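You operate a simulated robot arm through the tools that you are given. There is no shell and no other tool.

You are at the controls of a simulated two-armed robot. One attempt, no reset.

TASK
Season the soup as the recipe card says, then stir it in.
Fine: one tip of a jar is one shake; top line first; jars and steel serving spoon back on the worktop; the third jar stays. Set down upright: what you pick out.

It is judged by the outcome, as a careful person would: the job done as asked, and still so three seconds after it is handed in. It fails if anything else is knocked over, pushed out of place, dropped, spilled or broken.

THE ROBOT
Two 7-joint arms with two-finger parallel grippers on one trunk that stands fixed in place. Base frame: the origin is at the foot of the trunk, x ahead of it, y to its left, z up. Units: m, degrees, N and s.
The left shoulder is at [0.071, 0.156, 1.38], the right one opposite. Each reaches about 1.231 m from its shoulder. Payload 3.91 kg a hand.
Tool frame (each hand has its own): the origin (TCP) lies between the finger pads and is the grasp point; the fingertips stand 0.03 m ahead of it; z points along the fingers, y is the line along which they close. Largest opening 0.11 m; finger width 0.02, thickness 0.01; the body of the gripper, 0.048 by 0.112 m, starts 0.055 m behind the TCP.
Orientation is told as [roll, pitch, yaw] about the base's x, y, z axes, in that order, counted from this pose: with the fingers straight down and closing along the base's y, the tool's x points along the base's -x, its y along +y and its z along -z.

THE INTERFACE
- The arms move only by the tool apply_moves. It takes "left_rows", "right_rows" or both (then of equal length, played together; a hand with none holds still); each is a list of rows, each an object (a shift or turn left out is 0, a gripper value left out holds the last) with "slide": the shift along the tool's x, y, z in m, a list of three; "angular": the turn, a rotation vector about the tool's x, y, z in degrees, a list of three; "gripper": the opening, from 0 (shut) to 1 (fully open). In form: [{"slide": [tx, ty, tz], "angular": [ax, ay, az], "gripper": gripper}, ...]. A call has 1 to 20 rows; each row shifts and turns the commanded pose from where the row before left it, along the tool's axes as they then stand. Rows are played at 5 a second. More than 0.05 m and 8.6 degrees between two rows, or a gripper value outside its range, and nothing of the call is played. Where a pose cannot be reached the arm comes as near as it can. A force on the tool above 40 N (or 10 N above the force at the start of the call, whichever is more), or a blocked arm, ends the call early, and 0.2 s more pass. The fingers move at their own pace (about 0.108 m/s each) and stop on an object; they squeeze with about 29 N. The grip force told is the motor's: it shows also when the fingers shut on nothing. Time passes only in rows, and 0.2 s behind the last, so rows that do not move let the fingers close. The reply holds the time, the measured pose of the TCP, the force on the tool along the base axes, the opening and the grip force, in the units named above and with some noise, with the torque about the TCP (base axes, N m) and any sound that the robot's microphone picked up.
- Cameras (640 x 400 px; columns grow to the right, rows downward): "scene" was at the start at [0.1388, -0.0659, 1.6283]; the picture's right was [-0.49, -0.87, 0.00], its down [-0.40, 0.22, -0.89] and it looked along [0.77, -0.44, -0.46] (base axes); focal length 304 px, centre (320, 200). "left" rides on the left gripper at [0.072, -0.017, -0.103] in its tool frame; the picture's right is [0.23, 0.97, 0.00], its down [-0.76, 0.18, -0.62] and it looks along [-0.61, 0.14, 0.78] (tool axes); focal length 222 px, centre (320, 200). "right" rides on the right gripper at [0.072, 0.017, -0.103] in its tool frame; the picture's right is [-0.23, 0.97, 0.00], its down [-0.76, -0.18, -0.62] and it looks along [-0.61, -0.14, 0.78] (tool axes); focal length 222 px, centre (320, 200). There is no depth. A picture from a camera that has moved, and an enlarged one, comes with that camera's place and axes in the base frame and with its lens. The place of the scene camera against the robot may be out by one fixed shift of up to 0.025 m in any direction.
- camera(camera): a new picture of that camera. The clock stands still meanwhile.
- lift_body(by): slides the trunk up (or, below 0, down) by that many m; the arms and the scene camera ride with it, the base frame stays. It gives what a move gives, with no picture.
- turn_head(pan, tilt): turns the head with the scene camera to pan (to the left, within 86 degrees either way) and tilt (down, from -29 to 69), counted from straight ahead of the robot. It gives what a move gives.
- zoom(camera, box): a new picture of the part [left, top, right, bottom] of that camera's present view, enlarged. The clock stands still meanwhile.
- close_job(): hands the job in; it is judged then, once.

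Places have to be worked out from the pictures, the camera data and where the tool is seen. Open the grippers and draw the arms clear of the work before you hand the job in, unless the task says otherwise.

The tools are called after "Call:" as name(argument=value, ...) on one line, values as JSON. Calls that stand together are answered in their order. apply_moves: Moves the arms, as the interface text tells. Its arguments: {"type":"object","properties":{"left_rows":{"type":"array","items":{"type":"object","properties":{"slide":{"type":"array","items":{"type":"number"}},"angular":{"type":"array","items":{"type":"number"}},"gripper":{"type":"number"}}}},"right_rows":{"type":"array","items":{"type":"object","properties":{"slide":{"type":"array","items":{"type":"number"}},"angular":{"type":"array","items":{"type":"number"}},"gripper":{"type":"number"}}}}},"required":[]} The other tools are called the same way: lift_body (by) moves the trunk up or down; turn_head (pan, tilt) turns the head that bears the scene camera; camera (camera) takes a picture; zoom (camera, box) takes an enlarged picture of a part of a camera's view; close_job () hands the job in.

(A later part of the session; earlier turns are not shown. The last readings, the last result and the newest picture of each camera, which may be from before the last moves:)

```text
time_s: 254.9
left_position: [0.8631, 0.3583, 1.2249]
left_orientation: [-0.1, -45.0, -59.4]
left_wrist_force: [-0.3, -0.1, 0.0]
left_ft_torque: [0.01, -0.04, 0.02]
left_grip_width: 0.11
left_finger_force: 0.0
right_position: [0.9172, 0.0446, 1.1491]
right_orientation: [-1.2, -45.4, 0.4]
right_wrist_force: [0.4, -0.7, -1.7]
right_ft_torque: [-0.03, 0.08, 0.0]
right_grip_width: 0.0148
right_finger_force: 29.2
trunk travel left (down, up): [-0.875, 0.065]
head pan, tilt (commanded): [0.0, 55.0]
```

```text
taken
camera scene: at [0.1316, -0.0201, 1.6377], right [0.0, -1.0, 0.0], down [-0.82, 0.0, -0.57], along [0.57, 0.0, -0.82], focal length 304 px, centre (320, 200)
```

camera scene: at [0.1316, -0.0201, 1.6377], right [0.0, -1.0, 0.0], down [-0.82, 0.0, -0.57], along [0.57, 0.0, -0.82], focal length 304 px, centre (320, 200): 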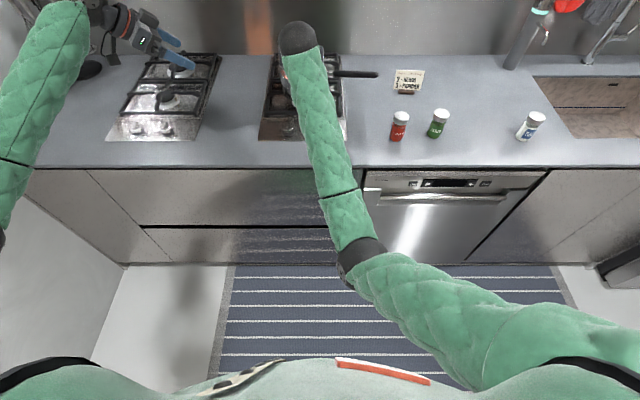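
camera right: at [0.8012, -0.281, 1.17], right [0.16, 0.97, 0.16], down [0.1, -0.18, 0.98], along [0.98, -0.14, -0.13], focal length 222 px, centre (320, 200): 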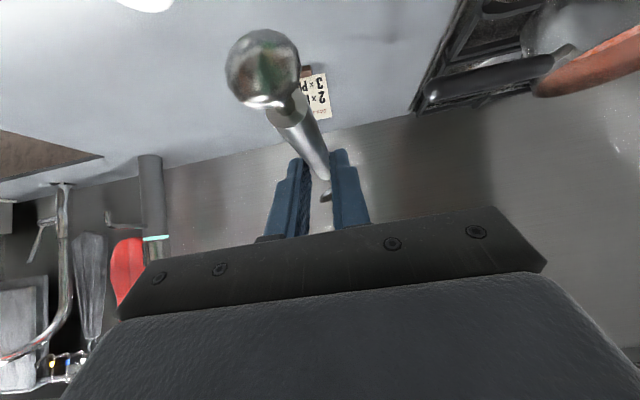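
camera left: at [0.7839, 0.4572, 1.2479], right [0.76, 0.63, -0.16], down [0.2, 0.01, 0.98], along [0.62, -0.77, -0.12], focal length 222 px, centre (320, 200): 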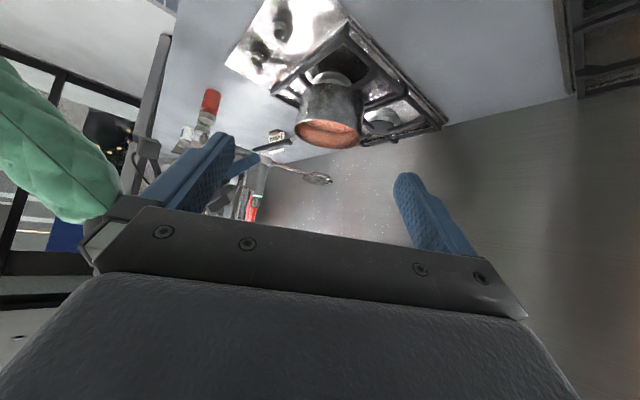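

The posture looks free of contacts; the arm is just slowly settling in a folded pose. I'll continue in small checked steps, tilting the first 8-16° while moving forward, which unfolds the arm.

Call:
apply_moves(right_rows=[{"slide": [-0.0035, 0, 0], "angular": [0, 4, 0]}, {"slide": [-0.0035, 0, 0], "angular": [0, 4, 0]}, {"slide": [-0.0031, 0, 0.003], "angular": [0, 4, 0]}, {"slide": [-0.0031, 0, 0.003], "angular": [0, 4, 0]}, {}, {}, {}])

Call:
zoom(camera="left", box=[250, 40, 410, 220])

```text
time_s: 256.5
left_position: [0.8623, 0.3575, 1.225]
left_orientation: [0.0, -45.0, -59.4]
left_wrist_force: [0.5, -0.4, -0.6]
left_ft_torque: [-0.01, 0.05, 0.01]
left_grip_width: 0.1102
left_finger_force: 0.1
right_position: [0.9323, 0.036, 1.1441]
right_orientation: [-1.3, -28.8, -0.1]
right_wrist_force: [-0.7, -0.5, -0.9]
right_ft_torque: [-0.01, 0.08, 0.01]
right_grip_width: 0.0147
right_finger_force: 29.5
trunk travel left (down, up): [-0.875, 0.065]
head pan, tilt (commanded): [0.0, 55.0]
```

```text
2.22 times, centred on (330, 130) of left
camera zoom: at [0.784, 0.4573, 1.2478], right [0.76, 0.63, -0.16], down [0.2, 0.01, 0.98], along [0.62, -0.77, -0.12], focal length 494 px, centre (298, 356)
```

zoom: 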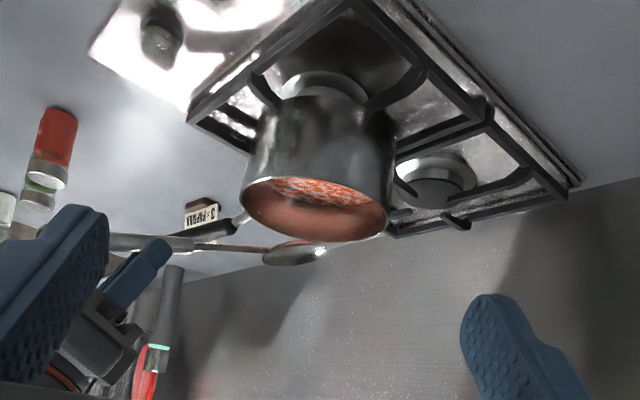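

The right arm sags sideways (y 0.036 instead of 0.058) when folded across the body. I'll swing the hand around the bowl to yaw +35°, so the wrist sits further right and the arm is less cramped, keeping the bowl over the pot.

Call:
apply_moves(right_rows=[{"slide": [-0.0008, -0.0175, 0.0004], "angular": [-2.9, 0, -5.25]}, {"slide": [-0.0008, -0.0175, 0.0004], "angular": [-2.9, 0, -5.25]}, {"slide": [-0.0008, -0.0175, 0.0004], "angular": [-2.9, 0, -5.25]}, {"slide": [-0.0008, -0.0175, 0.0004], "angular": [-2.9, 0, -5.25]}, {"slide": [-0.0008, -0.0175, 0.0004], "angular": [-2.9, 0, -5.25]}, {"slide": [-0.0007, -0.0146, 0.0003], "angular": [-2.4, 0, -4.4]}, {}, {}, {}])

Call:
camera(camera="left")

Call:
camera(camera="scene")

```text
time_s: 258.5
left_position: [0.862, 0.3575, 1.2258]
left_orientation: [-0.2, -45.0, -59.4]
left_wrist_force: [-0.2, 0.3, -0.1]
left_ft_torque: [-0.01, 0.01, 0.02]
left_grip_width: 0.1102
left_finger_force: 0.0
right_position: [0.9549, -0.037, 1.1467]
right_orientation: [0.3, -29.0, 35.1]
right_wrist_force: [1.2, -0.3, -0.2]
right_ft_torque: [-0.03, 0.04, 0.02]
right_grip_width: 0.015
right_finger_force: 29.3
trunk travel left (down, up): [-0.875, 0.065]
head pan, tilt (commanded): [0.0, 55.0]
```

```text
taken
camera left: at [0.7841, 0.4569, 1.248], right [0.76, 0.63, -0.16], down [0.2, 0.01, 0.98], along [0.62, -0.77, -0.12], focal length 222 px, centre (320, 200)
```

left: 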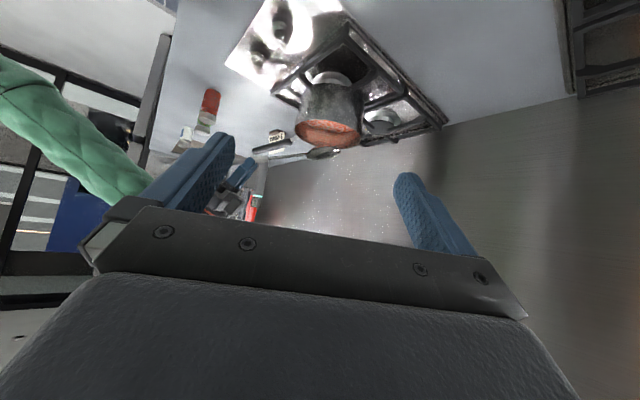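

```text
taken
camera scene: at [0.1317, -0.0202, 1.6376], right [0.0, -1.0, 0.0], down [-0.82, 0.0, -0.57], along [0.57, 0.0, -0.82], focal length 304 px, centre (320, 200)
```

scene: 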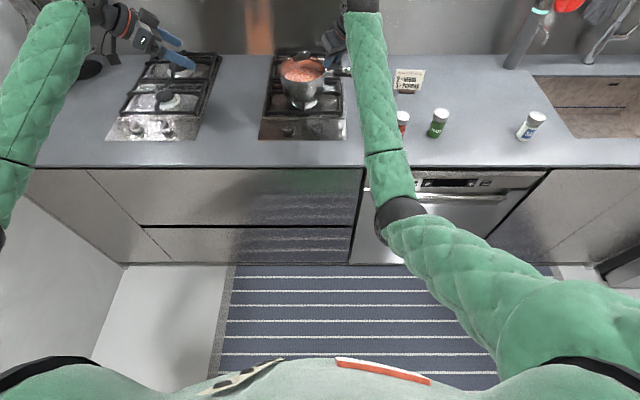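

The hand now tracks its commands, and from this head angle I can see straight into the pot. Zooming in to check the spoon over it.

Call:
zoom(camera="scene", box=[240, 20, 400, 130])

Call:
zoom(camera="left", box=[250, 60, 400, 190])

```text
3.64 times, centred on (320, 75) of scene
camera zoom: at [0.1317, -0.0202, 1.6376], right [0.0, -1.0, 0.0], down [-0.82, 0.0, -0.57], along [0.57, 0.0, -0.82], focal length 1104 px, centre (320, 654)
```

zoom: 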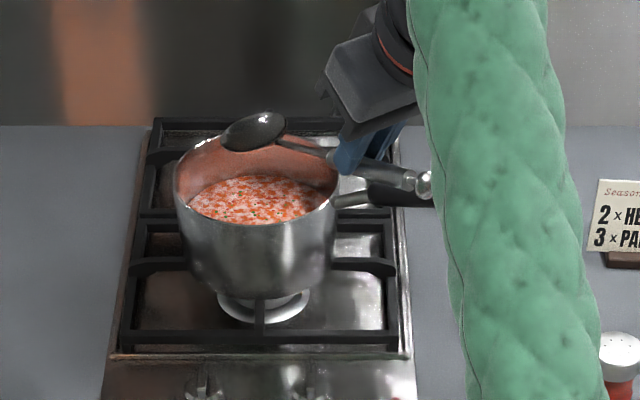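

```text
3.08 times, centred on (325, 125) of left
camera zoom: at [0.7841, 0.4569, 1.248], right [0.76, 0.63, -0.16], down [0.2, 0.01, 0.98], along [0.62, -0.77, -0.12], focal length 684 px, centre (305, 431)
```

zoom: 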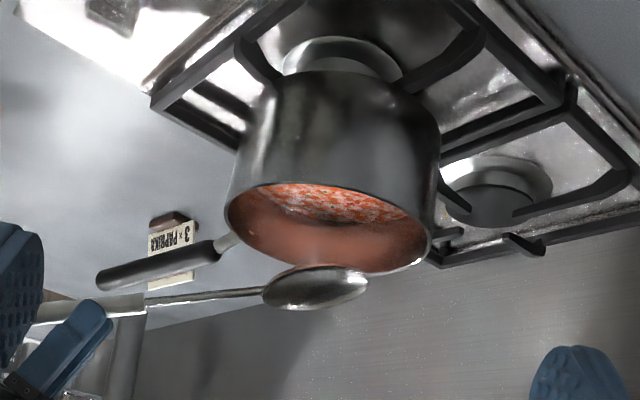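

The bowl is centred over the pot about 4 cm above the rim and the numbers match. Continuing the tilt from 16° to 32°, easing the bowl inside the rim.

Call:
apply_moves(right_rows=[{"slide": [-0.0045, 0, 0.0038], "angular": [0, 4, 0]}, {"slide": [-0.0045, 0, 0.0038], "angular": [0, 4, 0]}, {}, {"slide": [-0.007, 0, 0.0022], "angular": [0, 4, 0]}, {"slide": [-0.007, 0, 0.0022], "angular": [0, 4, 0]}, {}, {}])

Call:
zoom(camera="left", box=[250, 60, 400, 190])

Call:
zoom(camera="scene", box=[240, 20, 400, 130])

```text
time_s: 260.1
left_position: [0.8624, 0.3594, 1.2251]
left_orientation: [-0.1, -45.0, -59.4]
left_wrist_force: [0.2, 0.4, 0.4]
left_ft_torque: [0.03, -0.03, -0.01]
left_grip_width: 0.1097
left_finger_force: 0.0
right_position: [0.9774, -0.0211, 1.1453]
right_orientation: [0.3, -13.0, 35.2]
right_wrist_force: [0.0, -0.3, -1.4]
right_ft_torque: [-0.05, 0.03, 0.02]
right_grip_width: 0.0148
right_finger_force: 28.9
trunk travel left (down, up): [-0.875, 0.065]
head pan, tilt (commanded): [0.0, 55.0]
```

```text
3.08 times, centred on (325, 125) of left
camera zoom: at [0.7842, 0.4573, 1.2477], right [0.76, 0.63, -0.16], down [0.2, 0.01, 0.98], along [0.62, -0.77, -0.12], focal length 684 px, centre (305, 431)
```

zoom: 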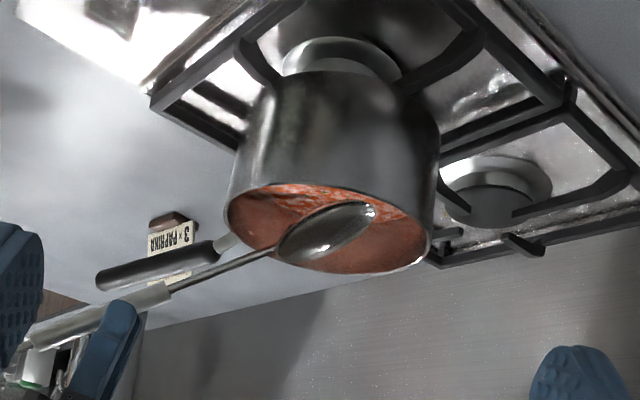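

```text
3.64 times, centred on (320, 75) of scene
camera zoom: at [0.1319, -0.0198, 1.6376], right [0.0, -1.0, 0.0], down [-0.82, 0.0, -0.57], along [0.57, 0.0, -0.82], focal length 1104 px, centre (320, 654)
```

zoom: 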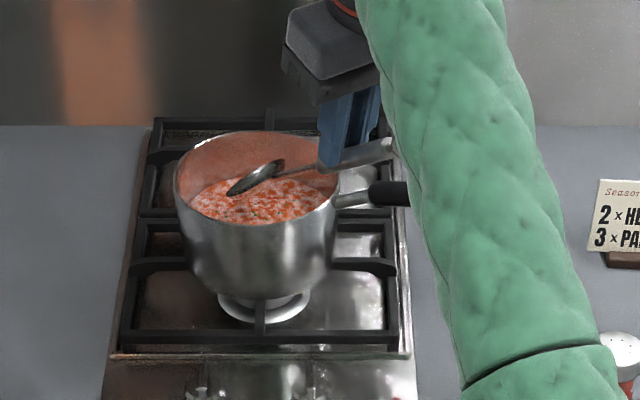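

The bowl is inside the pot, just above the soup, with clearance all round. Tilting to 40° and dipping in gently, watching the force.

Call:
apply_moves(right_rows=[{"slide": [-0.009, 0, 0.0003], "angular": [0, 4, 0]}, {"slide": [-0.009, 0, 0.0003], "angular": [0, 4, 0]}, {}, {"slide": [0.0005, 0, 0.006]}, {"slide": [0.0005, 0, 0.006]}, {"slide": [0.0004, 0, 0.005]}, {}, {}])

Call:
zoom(camera="left", box=[250, 60, 400, 190])

Call:
zoom(camera="scene", box=[260, 30, 360, 100])

```text
time_s: 261.9
left_position: [0.8633, 0.3575, 1.2255]
left_orientation: [-0.1, -45.0, -59.4]
left_wrist_force: [0.6, -0.3, 0.1]
left_ft_torque: [0.03, 0.01, -0.02]
left_grip_width: 0.1101
left_finger_force: 0.1
right_position: [0.9917, -0.012, 1.1317]
right_orientation: [0.3, -4.9, 35.4]
right_wrist_force: [-1.3, 0.8, -1.8]
right_ft_torque: [-0.01, 0.04, -0.02]
right_grip_width: 0.0149
right_finger_force: 28.8
trunk travel left (down, up): [-0.875, 0.065]
head pan, tilt (commanded): [0.0, 55.0]
```

```text
3.08 times, centred on (325, 125) of left
camera zoom: at [0.784, 0.4571, 1.2479], right [0.76, 0.63, -0.16], down [0.2, 0.01, 0.98], along [0.62, -0.77, -0.12], focal length 684 px, centre (305, 431)
```

zoom: 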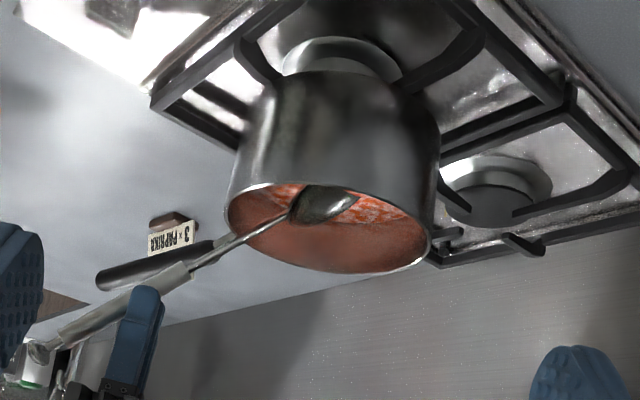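

```text
5.71 times, centred on (310, 65) of scene
camera zoom: at [0.1317, -0.0201, 1.6376], right [0.0, -1.0, 0.0], down [-0.82, 0.0, -0.57], along [0.57, 0.0, -0.82], focal length 1735 px, centre (377, 971)
```

zoom: 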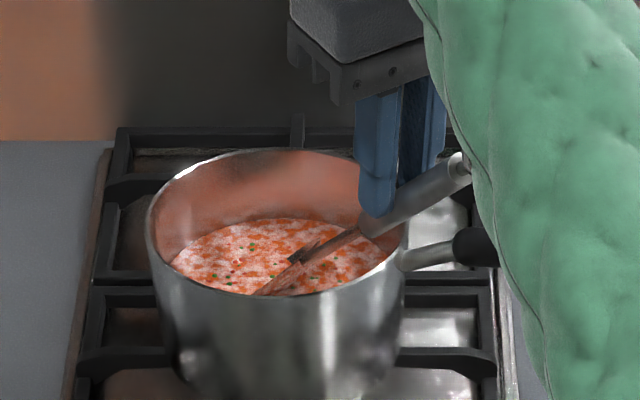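

The bowl is now in the soup, clear of the walls, and only the spoon's weight shows in the force. I'll dip 4 mm deeper and make a careful first half-circle.

Call:
apply_moves(right_rows=[{"slide": [0.0003, 0, 0.004]}, {}, {"slide": [-0.012, 0, 0.001]}, {"slide": [-0.012, 0, 0.001]}, {"slide": [0.0027, 0.01, -0.0002]}, {"slide": [0.0073, 0.0073, -0.0006]}, {"slide": [0.01, 0.0027, -0.0009]}, {"slide": [0.01, -0.0027, -0.0009]}, {"slide": [0.0073, -0.0073, -0.0006]}, {"slide": [0.0027, -0.01, -0.0002]}])

Call:
zoom(camera="left", box=[250, 60, 400, 190])

Call:
zoom(camera="scene", box=[260, 30, 360, 100])

```text
time_s: 264.1
left_position: [0.8625, 0.3575, 1.2255]
left_orientation: [0.0, -45.0, -59.4]
left_wrist_force: [0.2, -0.1, -0.4]
left_ft_torque: [-0.04, 0.0, 0.0]
left_grip_width: 0.1099
left_finger_force: 0.1
right_position: [0.9783, -0.0208, 1.1288]
right_orientation: [0.4, -5.0, 35.3]
right_wrist_force: [-0.6, 0.1, -0.6]
right_ft_torque: [0.0, 0.02, -0.01]
right_grip_width: 0.0148
right_finger_force: 29.1
trunk travel left (down, up): [-0.875, 0.065]
head pan, tilt (commanded): [0.0, 55.0]
```

```text
3.08 times, centred on (325, 125) of left
camera zoom: at [0.7841, 0.4569, 1.248], right [0.76, 0.63, -0.16], down [0.2, 0.01, 0.98], along [0.62, -0.77, -0.12], focal length 684 px, centre (305, 431)
```

zoom: 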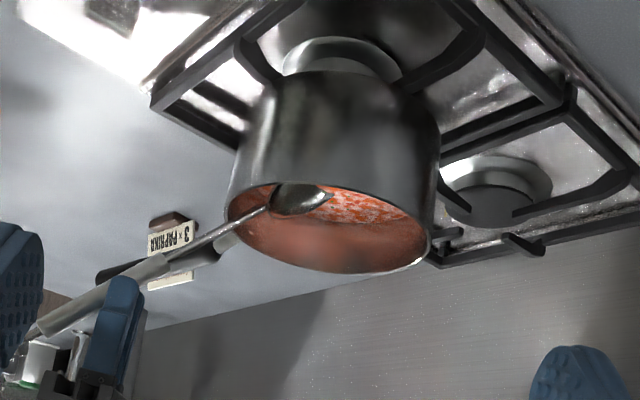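

```text
5.71 times, centred on (310, 65) of scene
camera zoom: at [0.1319, -0.0205, 1.6376], right [0.0, -1.0, 0.0], down [-0.82, 0.0, -0.57], along [0.57, 0.0, -0.82], focal length 1735 px, centre (377, 971)
```

zoom: 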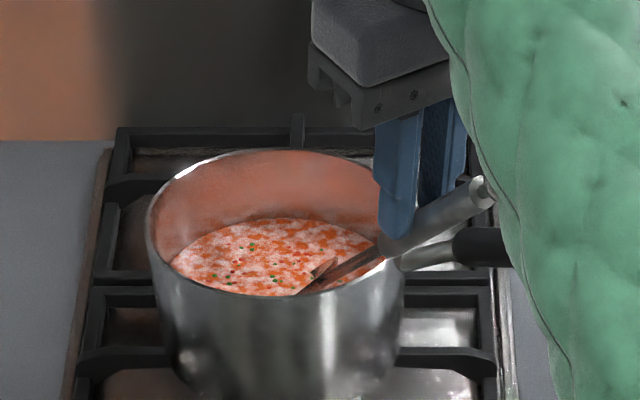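

The half-circle went cleanly; the pot didn't move and the force stayed near zero. Continuing with a revolution and a half.

Call:
apply_moves(right_rows=[{"slide": [-0.0027, -0.01, 0.0002]}, {"slide": [-0.0073, -0.0073, 0.0006]}, {"slide": [-0.01, -0.0027, 0.0009]}, {"slide": [-0.01, 0.0027, 0.0009]}, {"slide": [-0.0073, 0.0073, 0.0006]}, {"slide": [-0.0027, 0.01, 0.0002]}, {"slide": [0.0027, 0.01, -0.0002]}, {"slide": [0.0073, 0.0073, -0.0006]}, {"slide": [0.01, 0.0027, -0.0009]}, {"slide": [0.01, -0.0027, -0.0009]}, {"slide": [0.0073, -0.0073, -0.0006]}, {"slide": [0.0027, -0.01, -0.0002]}, {"slide": [-0.0027, -0.01, 0.0002]}, {"slide": [-0.0073, -0.0073, 0.0006]}, {"slide": [-0.01, -0.0027, 0.0009]}, {"slide": [-0.01, 0.0027, 0.0009]}, {"slide": [-0.0073, 0.0073, 0.0006]}, {"slide": [-0.0027, 0.01, 0.0002]}])

Call:
zoom(camera="left", box=[250, 60, 400, 190])

Call:
zoom(camera="scene", box=[260, 30, 360, 100])

```text
time_s: 267.9
left_position: [0.8635, 0.3584, 1.2256]
left_orientation: [-0.1, -45.1, -59.4]
left_wrist_force: [-0.9, 0.6, 0.4]
left_ft_torque: [-0.03, 0.0, 0.0]
left_grip_width: 0.11
left_finger_force: 0.0
right_position: [1.0111, 0.0028, 1.1265]
right_orientation: [0.2, -4.9, 35.2]
right_wrist_force: [0.0, -0.4, -1.5]
right_ft_torque: [-0.01, 0.04, 0.01]
right_grip_width: 0.0147
right_finger_force: 28.9
trunk travel left (down, up): [-0.875, 0.065]
head pan, tilt (commanded): [0.0, 55.0]
```

```text
3.08 times, centred on (325, 125) of left
camera zoom: at [0.784, 0.4572, 1.2479], right [0.76, 0.63, -0.16], down [0.2, 0.01, 0.98], along [0.62, -0.77, -0.12], focal length 684 px, centre (305, 431)
```

zoom: 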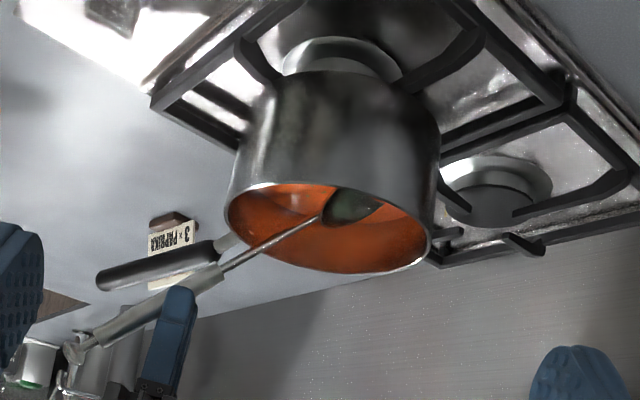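

```text
5.71 times, centred on (310, 65) of scene
camera zoom: at [0.1315, -0.0198, 1.6377], right [0.0, -1.0, 0.0], down [-0.82, 0.0, -0.57], along [0.57, 0.0, -0.82], focal length 1735 px, centre (377, 971)
```

zoom: 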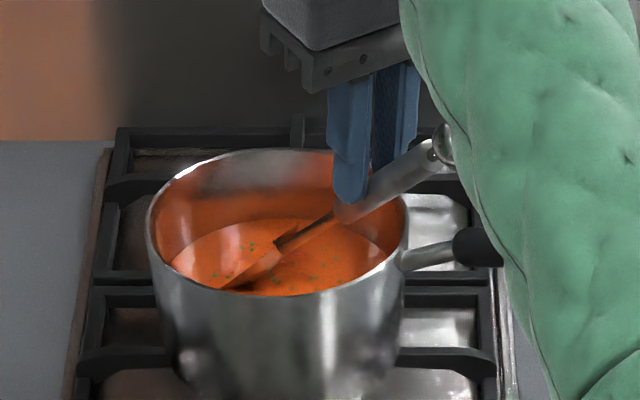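

The soup has turned an even orange with the seasoning mixed through. I'll do one more turn for good measure and return to the middle of the pot.

Call:
apply_moves(right_rows=[{"slide": [0.0027, 0.01, -0.0002]}, {"slide": [0.0073, 0.0073, -0.0006]}, {"slide": [0.01, 0.0027, -0.0009]}, {"slide": [0.01, -0.0027, -0.0009]}, {"slide": [0.0073, -0.0073, -0.0006]}, {"slide": [0.0027, -0.01, -0.0002]}, {"slide": [-0.0027, -0.01, 0.0002]}, {"slide": [-0.0073, -0.0073, 0.0006]}, {"slide": [-0.01, -0.0027, 0.0009]}, {"slide": [-0.01, 0.0027, 0.0009]}, {"slide": [-0.0073, 0.0073, 0.0006]}, {"slide": [-0.0027, 0.01, 0.0002]}, {}, {"slide": [0.012, 0, -0.001]}, {"slide": [0.012, 0, -0.001]}, {}])

Call:
zoom(camera="scene", box=[260, 30, 360, 100])

```text
time_s: 271.3
left_position: [0.8634, 0.3585, 1.2252]
left_orientation: [-0.2, -45.0, -59.4]
left_wrist_force: [-0.4, 0.3, -0.2]
left_ft_torque: [0.02, 0.02, 0.01]
left_grip_width: 0.11
left_finger_force: 0.2
right_position: [0.9918, -0.0105, 1.1268]
right_orientation: [0.3, -4.9, 35.2]
right_wrist_force: [0.2, 0.4, -0.9]
right_ft_torque: [-0.05, 0.03, 0.01]
right_grip_width: 0.0146
right_finger_force: 29.4
trunk travel left (down, up): [-0.875, 0.065]
head pan, tilt (commanded): [0.0, 55.0]
```

```text
5.71 times, centred on (310, 65) of scene
camera zoom: at [0.132, -0.0197, 1.6376], right [0.0, -1.0, 0.0], down [-0.82, 0.0, -0.57], along [0.57, 0.0, -0.82], focal length 1735 px, centre (377, 971)
```

zoom: 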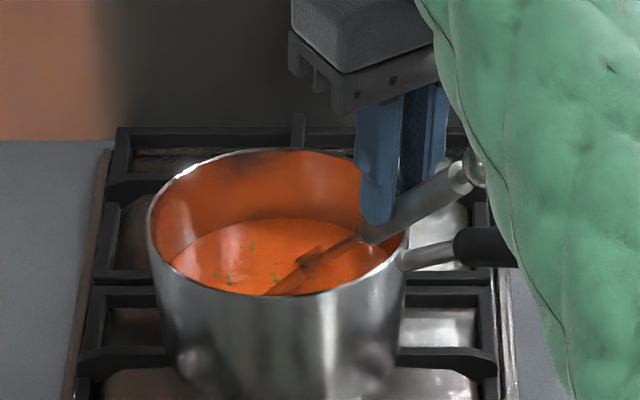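

Well stirred. Now I'll lift out the same way I came in: up, then levelling the spoon while backing away, and then straight up clear of the rim.

Call:
apply_moves(right_rows=[{"slide": [-0.0006, 0, -0.0073]}, {"slide": [-0.0006, 0, -0.0073]}, {"slide": [-0.0006, 0, -0.0073]}, {"slide": [0.009, 0, -0.0003], "angular": [0, -4, 0]}, {"slide": [0.009, 0, -0.0003], "angular": [0, -4, 0]}, {"slide": [0.007, 0, -0.0022], "angular": [0, -4, 0]}, {"slide": [0.007, 0, -0.0022], "angular": [0, -4, 0]}, {"slide": [0.0045, 0, -0.0038], "angular": [0, -4, 0]}, {"slide": [0.0045, 0, -0.0038], "angular": [0, -4, 0]}, {}, {"slide": [-0.0081, 0, -0.0146]}, {"slide": [-0.0081, 0, -0.0146]}, {"slide": [-0.0081, 0, -0.0146]}, {}])

Call:
zoom(camera="left", box=[230, 60, 400, 200])

Call:
zoom(camera="scene", box=[240, 20, 400, 130])

```text
time_s: 274.3
left_position: [0.8624, 0.3583, 1.2241]
left_orientation: [-0.1, -45.0, -59.5]
left_wrist_force: [0.4, -0.4, -1.2]
left_ft_torque: [0.0, 0.01, -0.04]
left_grip_width: 0.1099
left_finger_force: 0.2
right_position: [0.9556, -0.0374, 1.2025]
right_orientation: [0.3, -28.9, 35.1]
right_wrist_force: [0.3, -0.3, -0.4]
right_ft_torque: [-0.03, 0.06, -0.03]
right_grip_width: 0.0149
right_finger_force: 28.7
trunk travel left (down, up): [-0.875, 0.065]
head pan, tilt (commanded): [0.0, 55.0]
```

```text
2.86 times, centred on (315, 130) of left
camera zoom: at [0.7839, 0.4571, 1.2479], right [0.76, 0.63, -0.16], down [0.2, 0.01, 0.98], along [0.62, -0.77, -0.12], focal length 635 px, centre (334, 400)
```

zoom: 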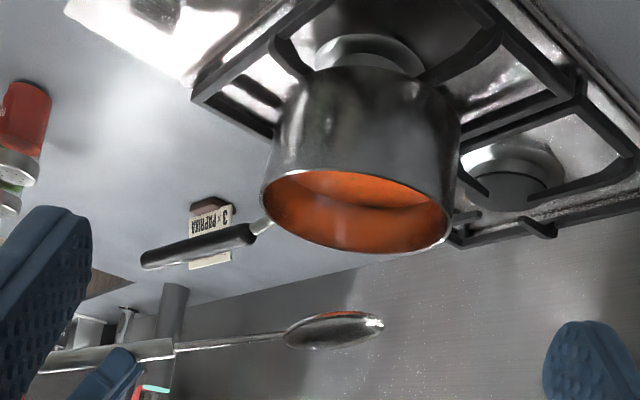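

```text
3.64 times, centred on (320, 75) of scene
camera zoom: at [0.1316, -0.0201, 1.6376], right [0.0, -1.0, 0.0], down [-0.82, 0.0, -0.57], along [0.57, 0.0, -0.82], focal length 1104 px, centre (320, 654)
```

zoom: 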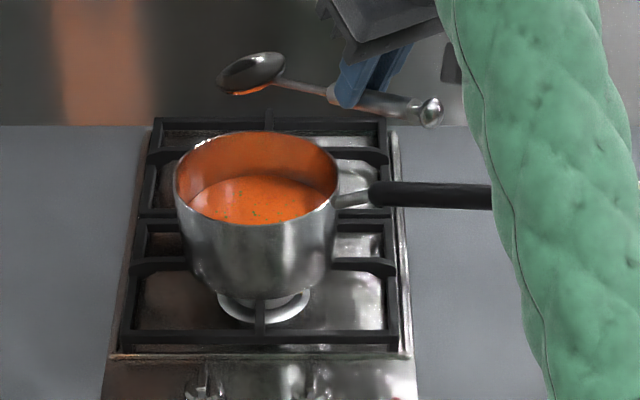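

The spoon is clear and the pot is undisturbed. I'll level the spoon and carry it right, over the worktop, at z 1.20, while drawing the left arm back out of the way.

Call:
apply_moves(right_rows=[{"angular": [0, -4, 0]}, {"angular": [0, -4, 0]}, {"angular": [0, -4, 0]}, {"angular": [0, -4, 0]}, {"slide": [0.003, -0.0062, -0.003]}, {"slide": [0.0061, -0.0123, -0.0061]}, {"slide": [0.0091, -0.0185, -0.0091]}, {"slide": [0.01015, -0.0205, -0.01015]}, {"slide": [0.01015, -0.0205, -0.01015]}, {"slide": [0.01015, -0.0205, -0.01015]}, {"slide": [0.01015, -0.0205, -0.01015]}, {"slide": [0.01015, -0.0205, -0.01015]}, {"slide": [0.01015, -0.0205, -0.01015]}, {"slide": [0.0091, -0.0185, -0.0091]}, {"slide": [0.0061, -0.0123, -0.0061]}, {"slide": [0.003, -0.0062, -0.003]}, {}], left_rows=[{"slide": [0, 0, -0.04]}, {"slide": [0, 0, -0.04]}, {"slide": [0, 0, -0.04]}, {"slide": [0, 0, -0.04]}, {"angular": [0, 7.5, 0]}, {"angular": [0, 7.5, 0]}, {"angular": [0, 7.5, 0]}, {"angular": [0, 7.5, 0]}, {"angular": [0, 7.5, 0]}, {"angular": [0, 7.5, 0]}, {"angular": [0, 0, -8.5]}, {"angular": [0, 0, -8.5]}, {"angular": [0, 0, -8.5]}, {"angular": [0, 0, -8.5]}, {"angular": [0, 0, -8.5]}, {"angular": [0, 0, -8.5]}, {"angular": [0, 0, -8.5]}])

Call:
camera(camera="scene")

```text
time_s: 277.9
left_position: [0.8051, 0.4571, 1.3391]
left_orientation: [0.0, 0.1, 0.2]
left_wrist_force: [-0.5, -0.6, 0.5]
left_ft_torque: [0.03, 0.0, 0.02]
left_grip_width: 0.11
left_finger_force: 0.1
right_position: [0.96, -0.276, 1.2009]
right_orientation: [0.4, -44.9, 35.0]
right_wrist_force: [-0.4, 0.8, -1.2]
right_ft_torque: [-0.03, 0.03, 0.02]
right_grip_width: 0.0148
right_finger_force: 29.3
trunk travel left (down, up): [-0.875, 0.065]
head pan, tilt (commanded): [0.0, 55.0]
```

```text
taken
camera scene: at [0.1318, -0.0201, 1.6376], right [0.0, -1.0, 0.0], down [-0.82, 0.0, -0.57], along [0.57, 0.0, -0.82], focal length 304 px, centre (320, 200)
```

scene: 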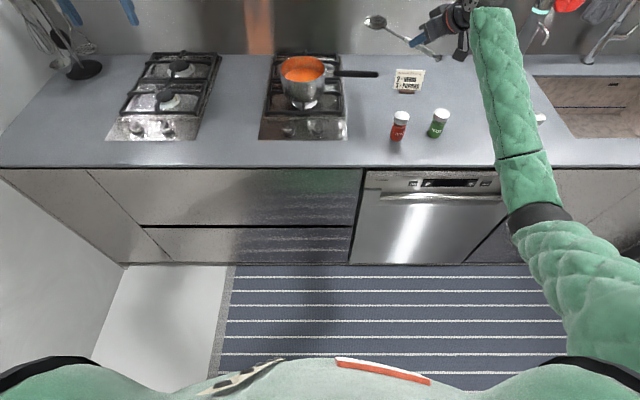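

All objects are in place and the soup looks evenly mixed. Turning the spoon back to its original heading and moving over its old spot while the left arm retreats further.

Call:
apply_moves(right_rows=[{"angular": [4.83, 0, 4.83]}, {"angular": [4.83, 0, 4.83]}, {"angular": [4.83, 0, 4.83]}, {"angular": [4.83, 0, 4.83]}, {"angular": [4.83, 0, 4.83]}, {"angular": [4.77, 0, 4.77]}, {"slide": [-0.0006, -0.0076, 0.0006]}, {"slide": [-0.0012, -0.0151, 0.0012]}, {"slide": [-0.0017, -0.0227, 0.0017]}, {"slide": [-0.0019, -0.0252, 0.0019]}, {"slide": [-0.0019, -0.0252, 0.0019]}, {"slide": [-0.0019, -0.0252, 0.0019]}, {"slide": [-0.0019, -0.0252, 0.0019]}, {"slide": [-0.0019, -0.0252, 0.0019]}, {"slide": [-0.0019, -0.0252, 0.0019]}, {"slide": [-0.0017, -0.0227, 0.0017]}, {"slide": [-0.0012, -0.0151, 0.0012]}, {"slide": [-0.0006, -0.0076, 0.0006]}, {}], left_rows=[{"slide": [0.04, -0.014, 0]}, {"slide": [0.04, -0.014, 0]}, {"slide": [0.04, -0.014, 0]}, {"slide": [0.04, -0.014, 0]}, {"slide": [0.04, -0.014, 0]}, {"slide": [0.04, -0.014, 0]}, {"slide": [0.04, -0.014, 0]}, {"slide": [0.02, -0.01, 0]}, {}, {}, {}, {}, {}, {}, {}, {}, {}, {}, {}])

Call:
camera(camera="right")

Call:
camera(camera="scene")

```text
time_s: 281.9
left_position: [0.5047, 0.3479, 1.3396]
left_orientation: [0.1, 0.0, -0.1]
left_wrist_force: [1.1, -0.4, 0.7]
left_ft_torque: [-0.01, -0.02, 0.04]
left_grip_width: 0.1097
left_finger_force: 0.0
right_position: [0.9605, -0.5201, 1.2012]
right_orientation: [0.2, -44.8, -5.7]
right_wrist_force: [-0.6, -0.9, -1.1]
right_ft_torque: [-0.02, 0.06, 0.01]
right_grip_width: 0.015
right_finger_force: 28.4
trunk travel left (down, up): [-0.875, 0.065]
head pan, tilt (commanded): [0.0, 55.0]
```

```text
taken
camera right: at [0.8389, -0.4926, 1.2233], right [0.26, 0.95, 0.16], down [0.08, -0.19, 0.98], along [0.96, -0.24, -0.13], focal length 222 px, centre (320, 200)
```

right: 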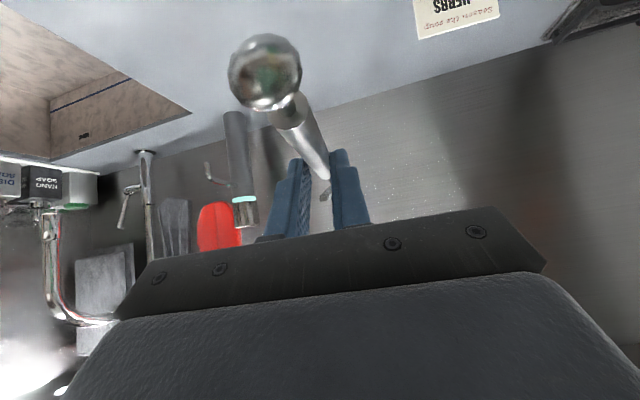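

```text
taken
camera scene: at [0.1314, -0.0204, 1.6377], right [0.0, -1.0, 0.0], down [-0.82, 0.0, -0.57], along [0.57, 0.0, -0.82], focal length 304 px, centre (320, 200)
```

scene: 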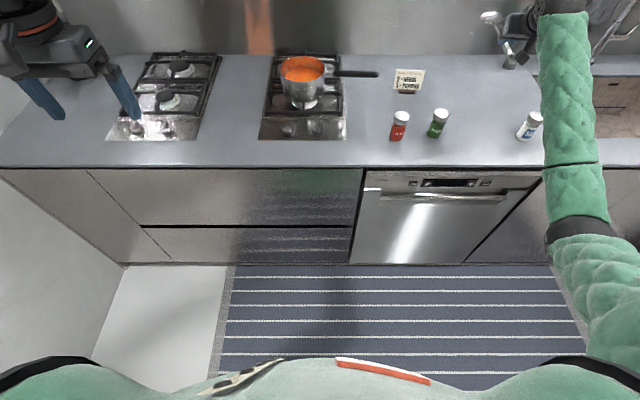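

The spoon has tipped nose-down by about 1.7° in the grip, so I'll correct that with the wrist. Then I'll use the trunk to lower everything straight down 23.5 cm, to a few centimetres above the worktop.

Call:
apply_moves(right_rows=[{"angular": [0, -1.7, 0]}, {}])

Call:
lift_body(by=-0.235)

Call:
camera(camera="right")

Call:
camera(camera="scene")

```text
time_s: 282.5
left_position: [0.5059, 0.3484, 1.3391]
left_orientation: [0.0, 0.1, 0.0]
left_wrist_force: [-0.5, 0.0, 0.1]
left_ft_torque: [0.03, 0.0, 0.0]
left_grip_width: 0.1102
left_finger_force: 0.0
right_position: [0.9602, -0.5205, 1.2017]
right_orientation: [0.2, -46.5, -5.7]
right_wrist_force: [0.1, -0.3, -0.4]
right_ft_torque: [0.01, 0.04, 0.01]
right_grip_width: 0.015
right_finger_force: 29.4
trunk travel left (down, up): [-0.875, 0.065]
head pan, tilt (commanded): [0.0, 55.0]
```

```text
time_s: 285.0
left_position: [0.504, 0.348, 1.1032]
left_orientation: [0.0, -0.1, 0.0]
left_wrist_force: [-0.2, -0.6, 0.6]
left_ft_torque: [-0.03, 0.01, 0.0]
left_grip_width: 0.1098
left_finger_force: 0.1
right_position: [0.9598, -0.5215, 0.9662]
right_orientation: [0.1, -46.4, -5.7]
right_wrist_force: [0.4, 0.2, -0.9]
right_ft_torque: [0.0, 0.06, -0.03]
right_grip_width: 0.0151
right_finger_force: 29.3
trunk travel left (down, up): [-0.64, 0.3]
head pan, tilt (commanded): [0.0, 55.0]
```

```text
taken
camera right: at [0.8378, -0.4924, 0.985], right [0.25, 0.95, 0.17], down [0.05, -0.19, 0.98], along [0.97, -0.24, -0.1], focal length 222 px, centre (320, 200)
```

right: 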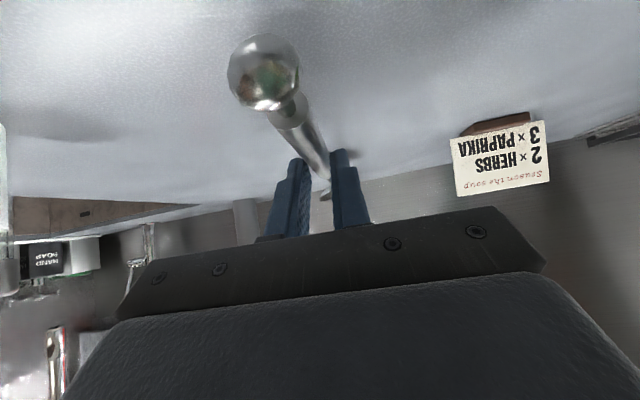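

```text
taken
camera scene: at [0.1311, -0.0204, 1.4028], right [0.0, -1.0, 0.0], down [-0.82, 0.0, -0.57], along [0.57, 0.0, -0.82], focal length 304 px, centre (320, 200)
```

scene: 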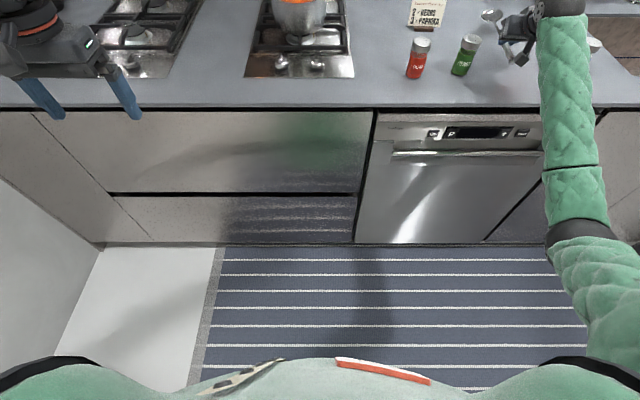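

Now 3.3 cm above the set-down height. I'll lower 2.4 cm first and turn the head to watch the spoon land.

Call:
apply_moves(right_rows=[{"slide": [0.0058, 0, 0.0055]}, {"slide": [0.0065, 0, 0.0062]}, {"slide": [0.0051, 0, 0.0048]}, {}])

Call:
turn_head(pan=-29.6, tilt=32)

Call:
camera(camera="scene")

```text
time_s: 286.0
left_position: [0.5038, 0.3489, 1.1058]
left_orientation: [0.0, 0.0, 0.0]
left_wrist_force: [-1.0, 1.1, 0.6]
left_ft_torque: [-0.02, 0.0, -0.02]
left_grip_width: 0.1098
left_finger_force: 0.0
right_position: [0.9603, -0.5208, 0.9426]
right_orientation: [0.2, -46.5, -5.7]
right_wrist_force: [-0.6, 0.6, -1.6]
right_ft_torque: [0.01, 0.06, -0.01]
right_grip_width: 0.0148
right_finger_force: 28.9
trunk travel left (down, up): [-0.64, 0.3]
head pan, tilt (commanded): [0.0, 55.0]
```

```text
time_s: 286.9
left_position: [0.5045, 0.3482, 1.1048]
left_orientation: [-0.1, 0.0, 0.1]
left_wrist_force: [-1.0, -0.3, 0.1]
left_ft_torque: [0.01, 0.0, -0.01]
left_grip_width: 0.1097
left_finger_force: 0.1
right_position: [0.9598, -0.5205, 0.9416]
right_orientation: [0.1, -46.5, -5.8]
right_wrist_force: [-0.3, -0.3, -0.8]
right_ft_torque: [0.0, 0.05, 0.0]
right_grip_width: 0.0151
right_finger_force: 29.0
trunk travel left (down, up): [-0.64, 0.3]
head pan, tilt (commanded): [-29.6, 32.0]
```

```text
taken
camera scene: at [0.1371, -0.0646, 1.4355], right [-0.49, -0.87, 0.0], down [-0.46, 0.26, -0.85], along [0.74, -0.42, -0.53], focal length 304 px, centre (320, 200)
```

scene: 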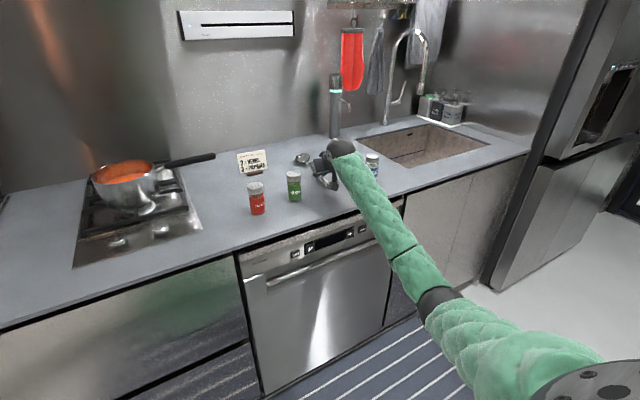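

About 9 mm to go. Lowering in small steps while watching for contact.

Call:
apply_moves(right_rows=[{"slide": [0.0015, 0, 0.0014]}, {"slide": [0.0015, 0, 0.0014]}, {"slide": [0.0011, 0, 0.001]}, {}])

Call:
zoom(camera="scene", box=[270, 120, 390, 210])

Call:
camera(camera="right")

```text
time_s: 287.9
left_position: [0.5038, 0.3481, 1.1045]
left_orientation: [0.0, 0.0, 0.0]
left_wrist_force: [0.1, -0.4, -0.1]
left_ft_torque: [0.0, 0.02, 0.01]
left_grip_width: 0.11
left_finger_force: 0.1
right_position: [0.9606, -0.5197, 0.9363]
right_orientation: [0.3, -46.5, -5.8]
right_wrist_force: [0.7, 1.0, -1.9]
right_ft_torque: [0.03, 0.1, 0.0]
right_grip_width: 0.0147
right_finger_force: 29.4
trunk travel left (down, up): [-0.64, 0.3]
head pan, tilt (commanded): [-29.6, 32.0]
```

```text
4.44 times, centred on (330, 165) of scene
camera zoom: at [0.1371, -0.0646, 1.4355], right [-0.49, -0.87, 0.0], down [-0.46, 0.26, -0.85], along [0.74, -0.42, -0.53], focal length 1350 px, centre (276, 356)
```

zoom: 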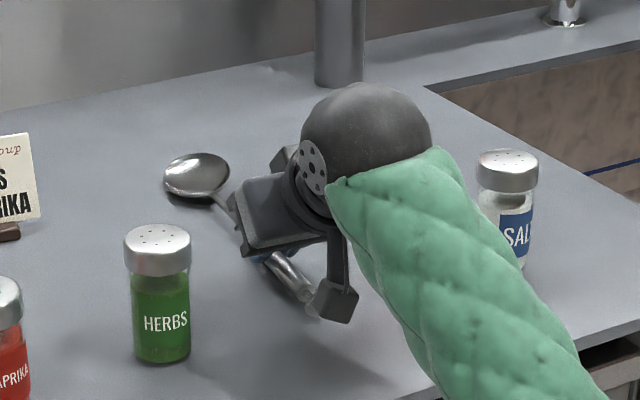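

```text
taken
camera right: at [0.8378, -0.4924, 0.9555], right [0.25, 0.95, 0.17], down [0.06, -0.19, 0.98], along [0.97, -0.24, -0.1], focal length 222 px, centre (320, 200)
```

right: 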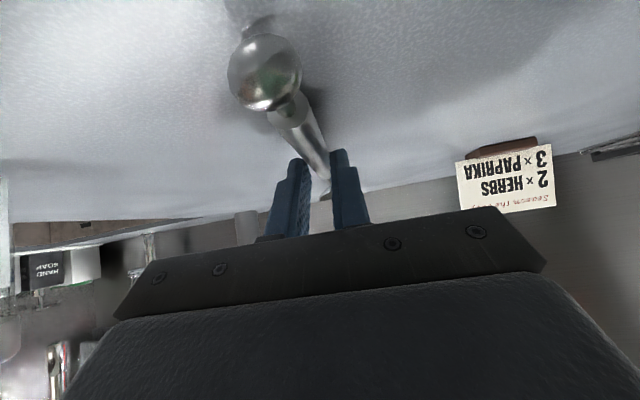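

Very close now; the ball's shadow is nearly touching it. A couple more millimetres.

Call:
apply_moves(right_rows=[{"slide": [0.0008, 0, 0.0007]}, {"slide": [0.0008, 0, 0.0007]}, {}])

Call:
apply_moves(right_rows=[{"slide": [0.0008, 0, 0.0007]}, {"slide": [0.0005, 0, 0.0005]}, {}])

Call:
zoom(camera="right", box=[200, 0, 360, 110])

```text
time_s: 288.7
left_position: [0.5048, 0.3478, 1.1032]
left_orientation: [0.0, 0.0, 0.0]
left_wrist_force: [0.1, -0.6, -0.8]
left_ft_torque: [-0.02, -0.05, 0.0]
left_grip_width: 0.11
left_finger_force: 0.1
right_position: [0.9588, -0.5205, 0.9344]
right_orientation: [0.2, -46.4, -5.8]
right_wrist_force: [0.1, 0.7, -0.9]
right_ft_torque: [0.04, 0.07, 0.0]
right_grip_width: 0.0151
right_finger_force: 29.2
trunk travel left (down, up): [-0.64, 0.3]
head pan, tilt (commanded): [-29.6, 32.0]
```

```text
time_s: 289.5
left_position: [0.5045, 0.3477, 1.1036]
left_orientation: [0.0, 0.1, 0.0]
left_wrist_force: [-1.6, -0.5, 0.1]
left_ft_torque: [0.01, 0.01, -0.04]
left_grip_width: 0.1102
left_finger_force: 0.0
right_position: [0.9608, -0.5205, 0.9332]
right_orientation: [0.2, -46.6, -5.9]
right_wrist_force: [1.2, -1.0, 1.9]
right_ft_torque: [0.02, 0.24, -0.01]
right_grip_width: 0.0152
right_finger_force: 28.8
trunk travel left (down, up): [-0.64, 0.3]
head pan, tilt (commanded): [-29.6, 32.0]
```

```text
3.64 times, centred on (280, 55) of right
camera zoom: at [0.8375, -0.4924, 0.9519], right [0.25, 0.95, 0.17], down [0.05, -0.19, 0.98], along [0.97, -0.24, -0.1], focal length 808 px, centre (466, 727)
```

zoom: 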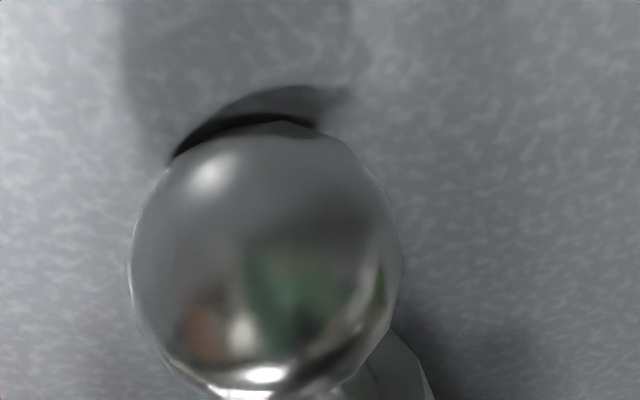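

The force has gone from about -1 N to +1.9 N, so the spoon is touching the worktop. One more millimetre to seat it, then I'll open the fingers slightly and let it rest.

Call:
apply_moves(right_rows=[{"slide": [0.0007, 0, 0.0007]}, {}, {"gripper": 0.2}, {"gripper": 0.3}, {"gripper": 0.45}, {}, {}])

Call:
camera(camera="right")

Call:
zoom(camera="scene", box=[270, 120, 390, 210])

```text
time_s: 291.1
left_position: [0.5044, 0.3492, 1.1038]
left_orientation: [0.0, 0.1, 0.0]
left_wrist_force: [-0.1, -0.5, 0.0]
left_ft_torque: [-0.03, 0.04, 0.0]
left_grip_width: 0.1099
left_finger_force: 0.2
right_position: [0.9605, -0.5205, 0.9318]
right_orientation: [0.1, -46.6, -5.8]
right_wrist_force: [-0.4, -0.7, 1.0]
right_ft_torque: [0.0, 0.0, -0.01]
right_grip_width: 0.0492
right_finger_force: 0.0
trunk travel left (down, up): [-0.64, 0.3]
head pan, tilt (commanded): [-29.6, 32.0]
```

```text
taken
camera right: at [0.8378, -0.4923, 0.9506], right [0.25, 0.95, 0.17], down [0.05, -0.19, 0.98], along [0.97, -0.24, -0.1], focal length 222 px, centre (320, 200)
```

right: 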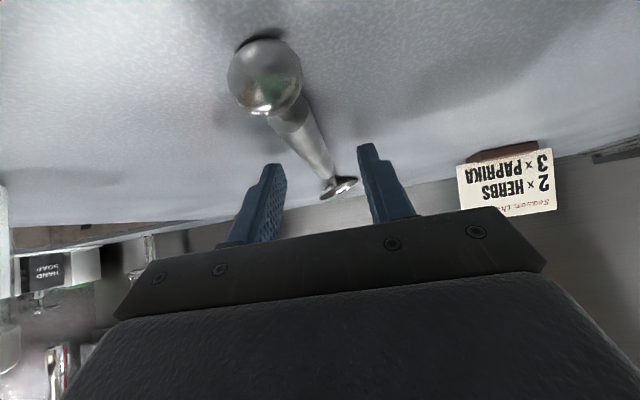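

```text
4.44 times, centred on (330, 165) of scene
camera zoom: at [0.137, -0.0646, 1.4355], right [-0.49, -0.87, 0.0], down [-0.46, 0.26, -0.85], along [0.74, -0.42, -0.53], focal length 1350 px, centre (276, 356)
```

zoom: 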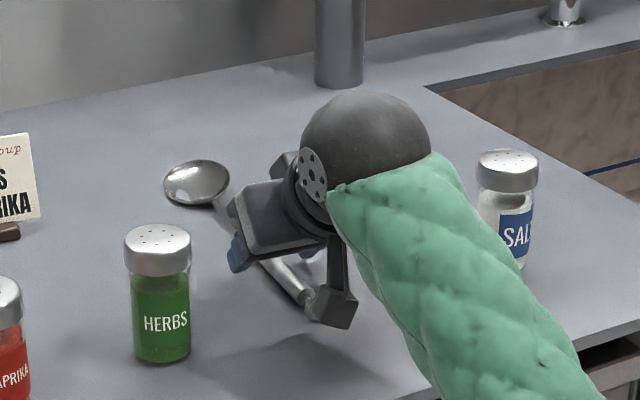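

The spoon rests on the worktop bowl-up in its original place. Lifting the open hand straight up and away.

Call:
apply_moves(right_rows=[{"slide": [-0.0073, 0, -0.0069]}, {"slide": [-0.0145, 0, -0.0137]}, {"slide": [-0.0218, 0, -0.0206]}, {"slide": [-0.0218, 0, -0.0206]}, {"slide": [-0.0218, 0, -0.0206]}, {"slide": [-0.0218, 0, -0.0206]}, {"slide": [-0.0218, 0, -0.0206]}, {"slide": [-0.0218, 0, -0.0206]}, {}])

Call:
camera(camera="scene")

Call:
camera(camera="right")

```text
time_s: 293.1
left_position: [0.5042, 0.3478, 1.1034]
left_orientation: [0.0, 0.0, 0.0]
left_wrist_force: [0.2, 0.0, 0.1]
left_ft_torque: [0.0, 0.01, 0.0]
left_grip_width: 0.11
left_finger_force: 0.1
right_position: [0.9609, -0.522, 1.1397]
right_orientation: [0.1, -46.4, -5.8]
right_wrist_force: [0.1, -0.1, 0.6]
right_ft_torque: [-0.01, -0.01, -0.02]
right_grip_width: 0.0492
right_finger_force: 0.1
trunk travel left (down, up): [-0.64, 0.3]
head pan, tilt (commanded): [-29.6, 32.0]
```

```text
taken
camera scene: at [0.1373, -0.065, 1.4355], right [-0.49, -0.87, 0.0], down [-0.46, 0.26, -0.85], along [0.74, -0.42, -0.53], focal length 304 px, centre (320, 200)
```

scene: 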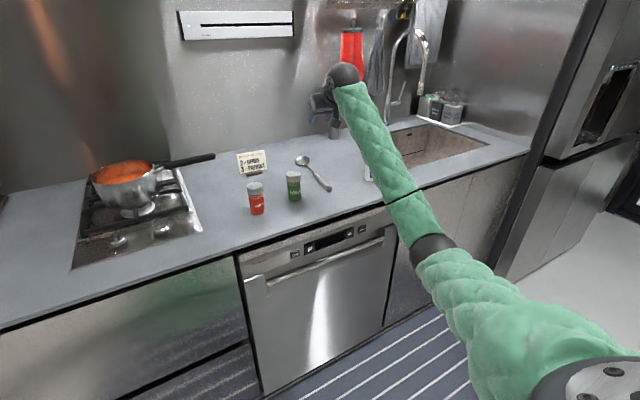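

```text
taken
camera right: at [0.839, -0.4938, 1.1595], right [0.25, 0.95, 0.17], down [0.06, -0.19, 0.98], along [0.97, -0.24, -0.1], focal length 222 px, centre (320, 200)
```

right: 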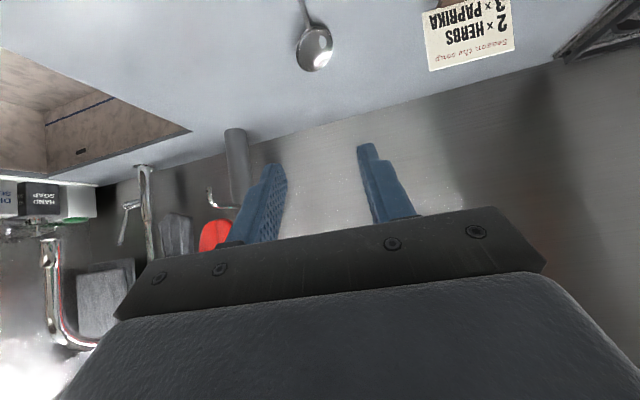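

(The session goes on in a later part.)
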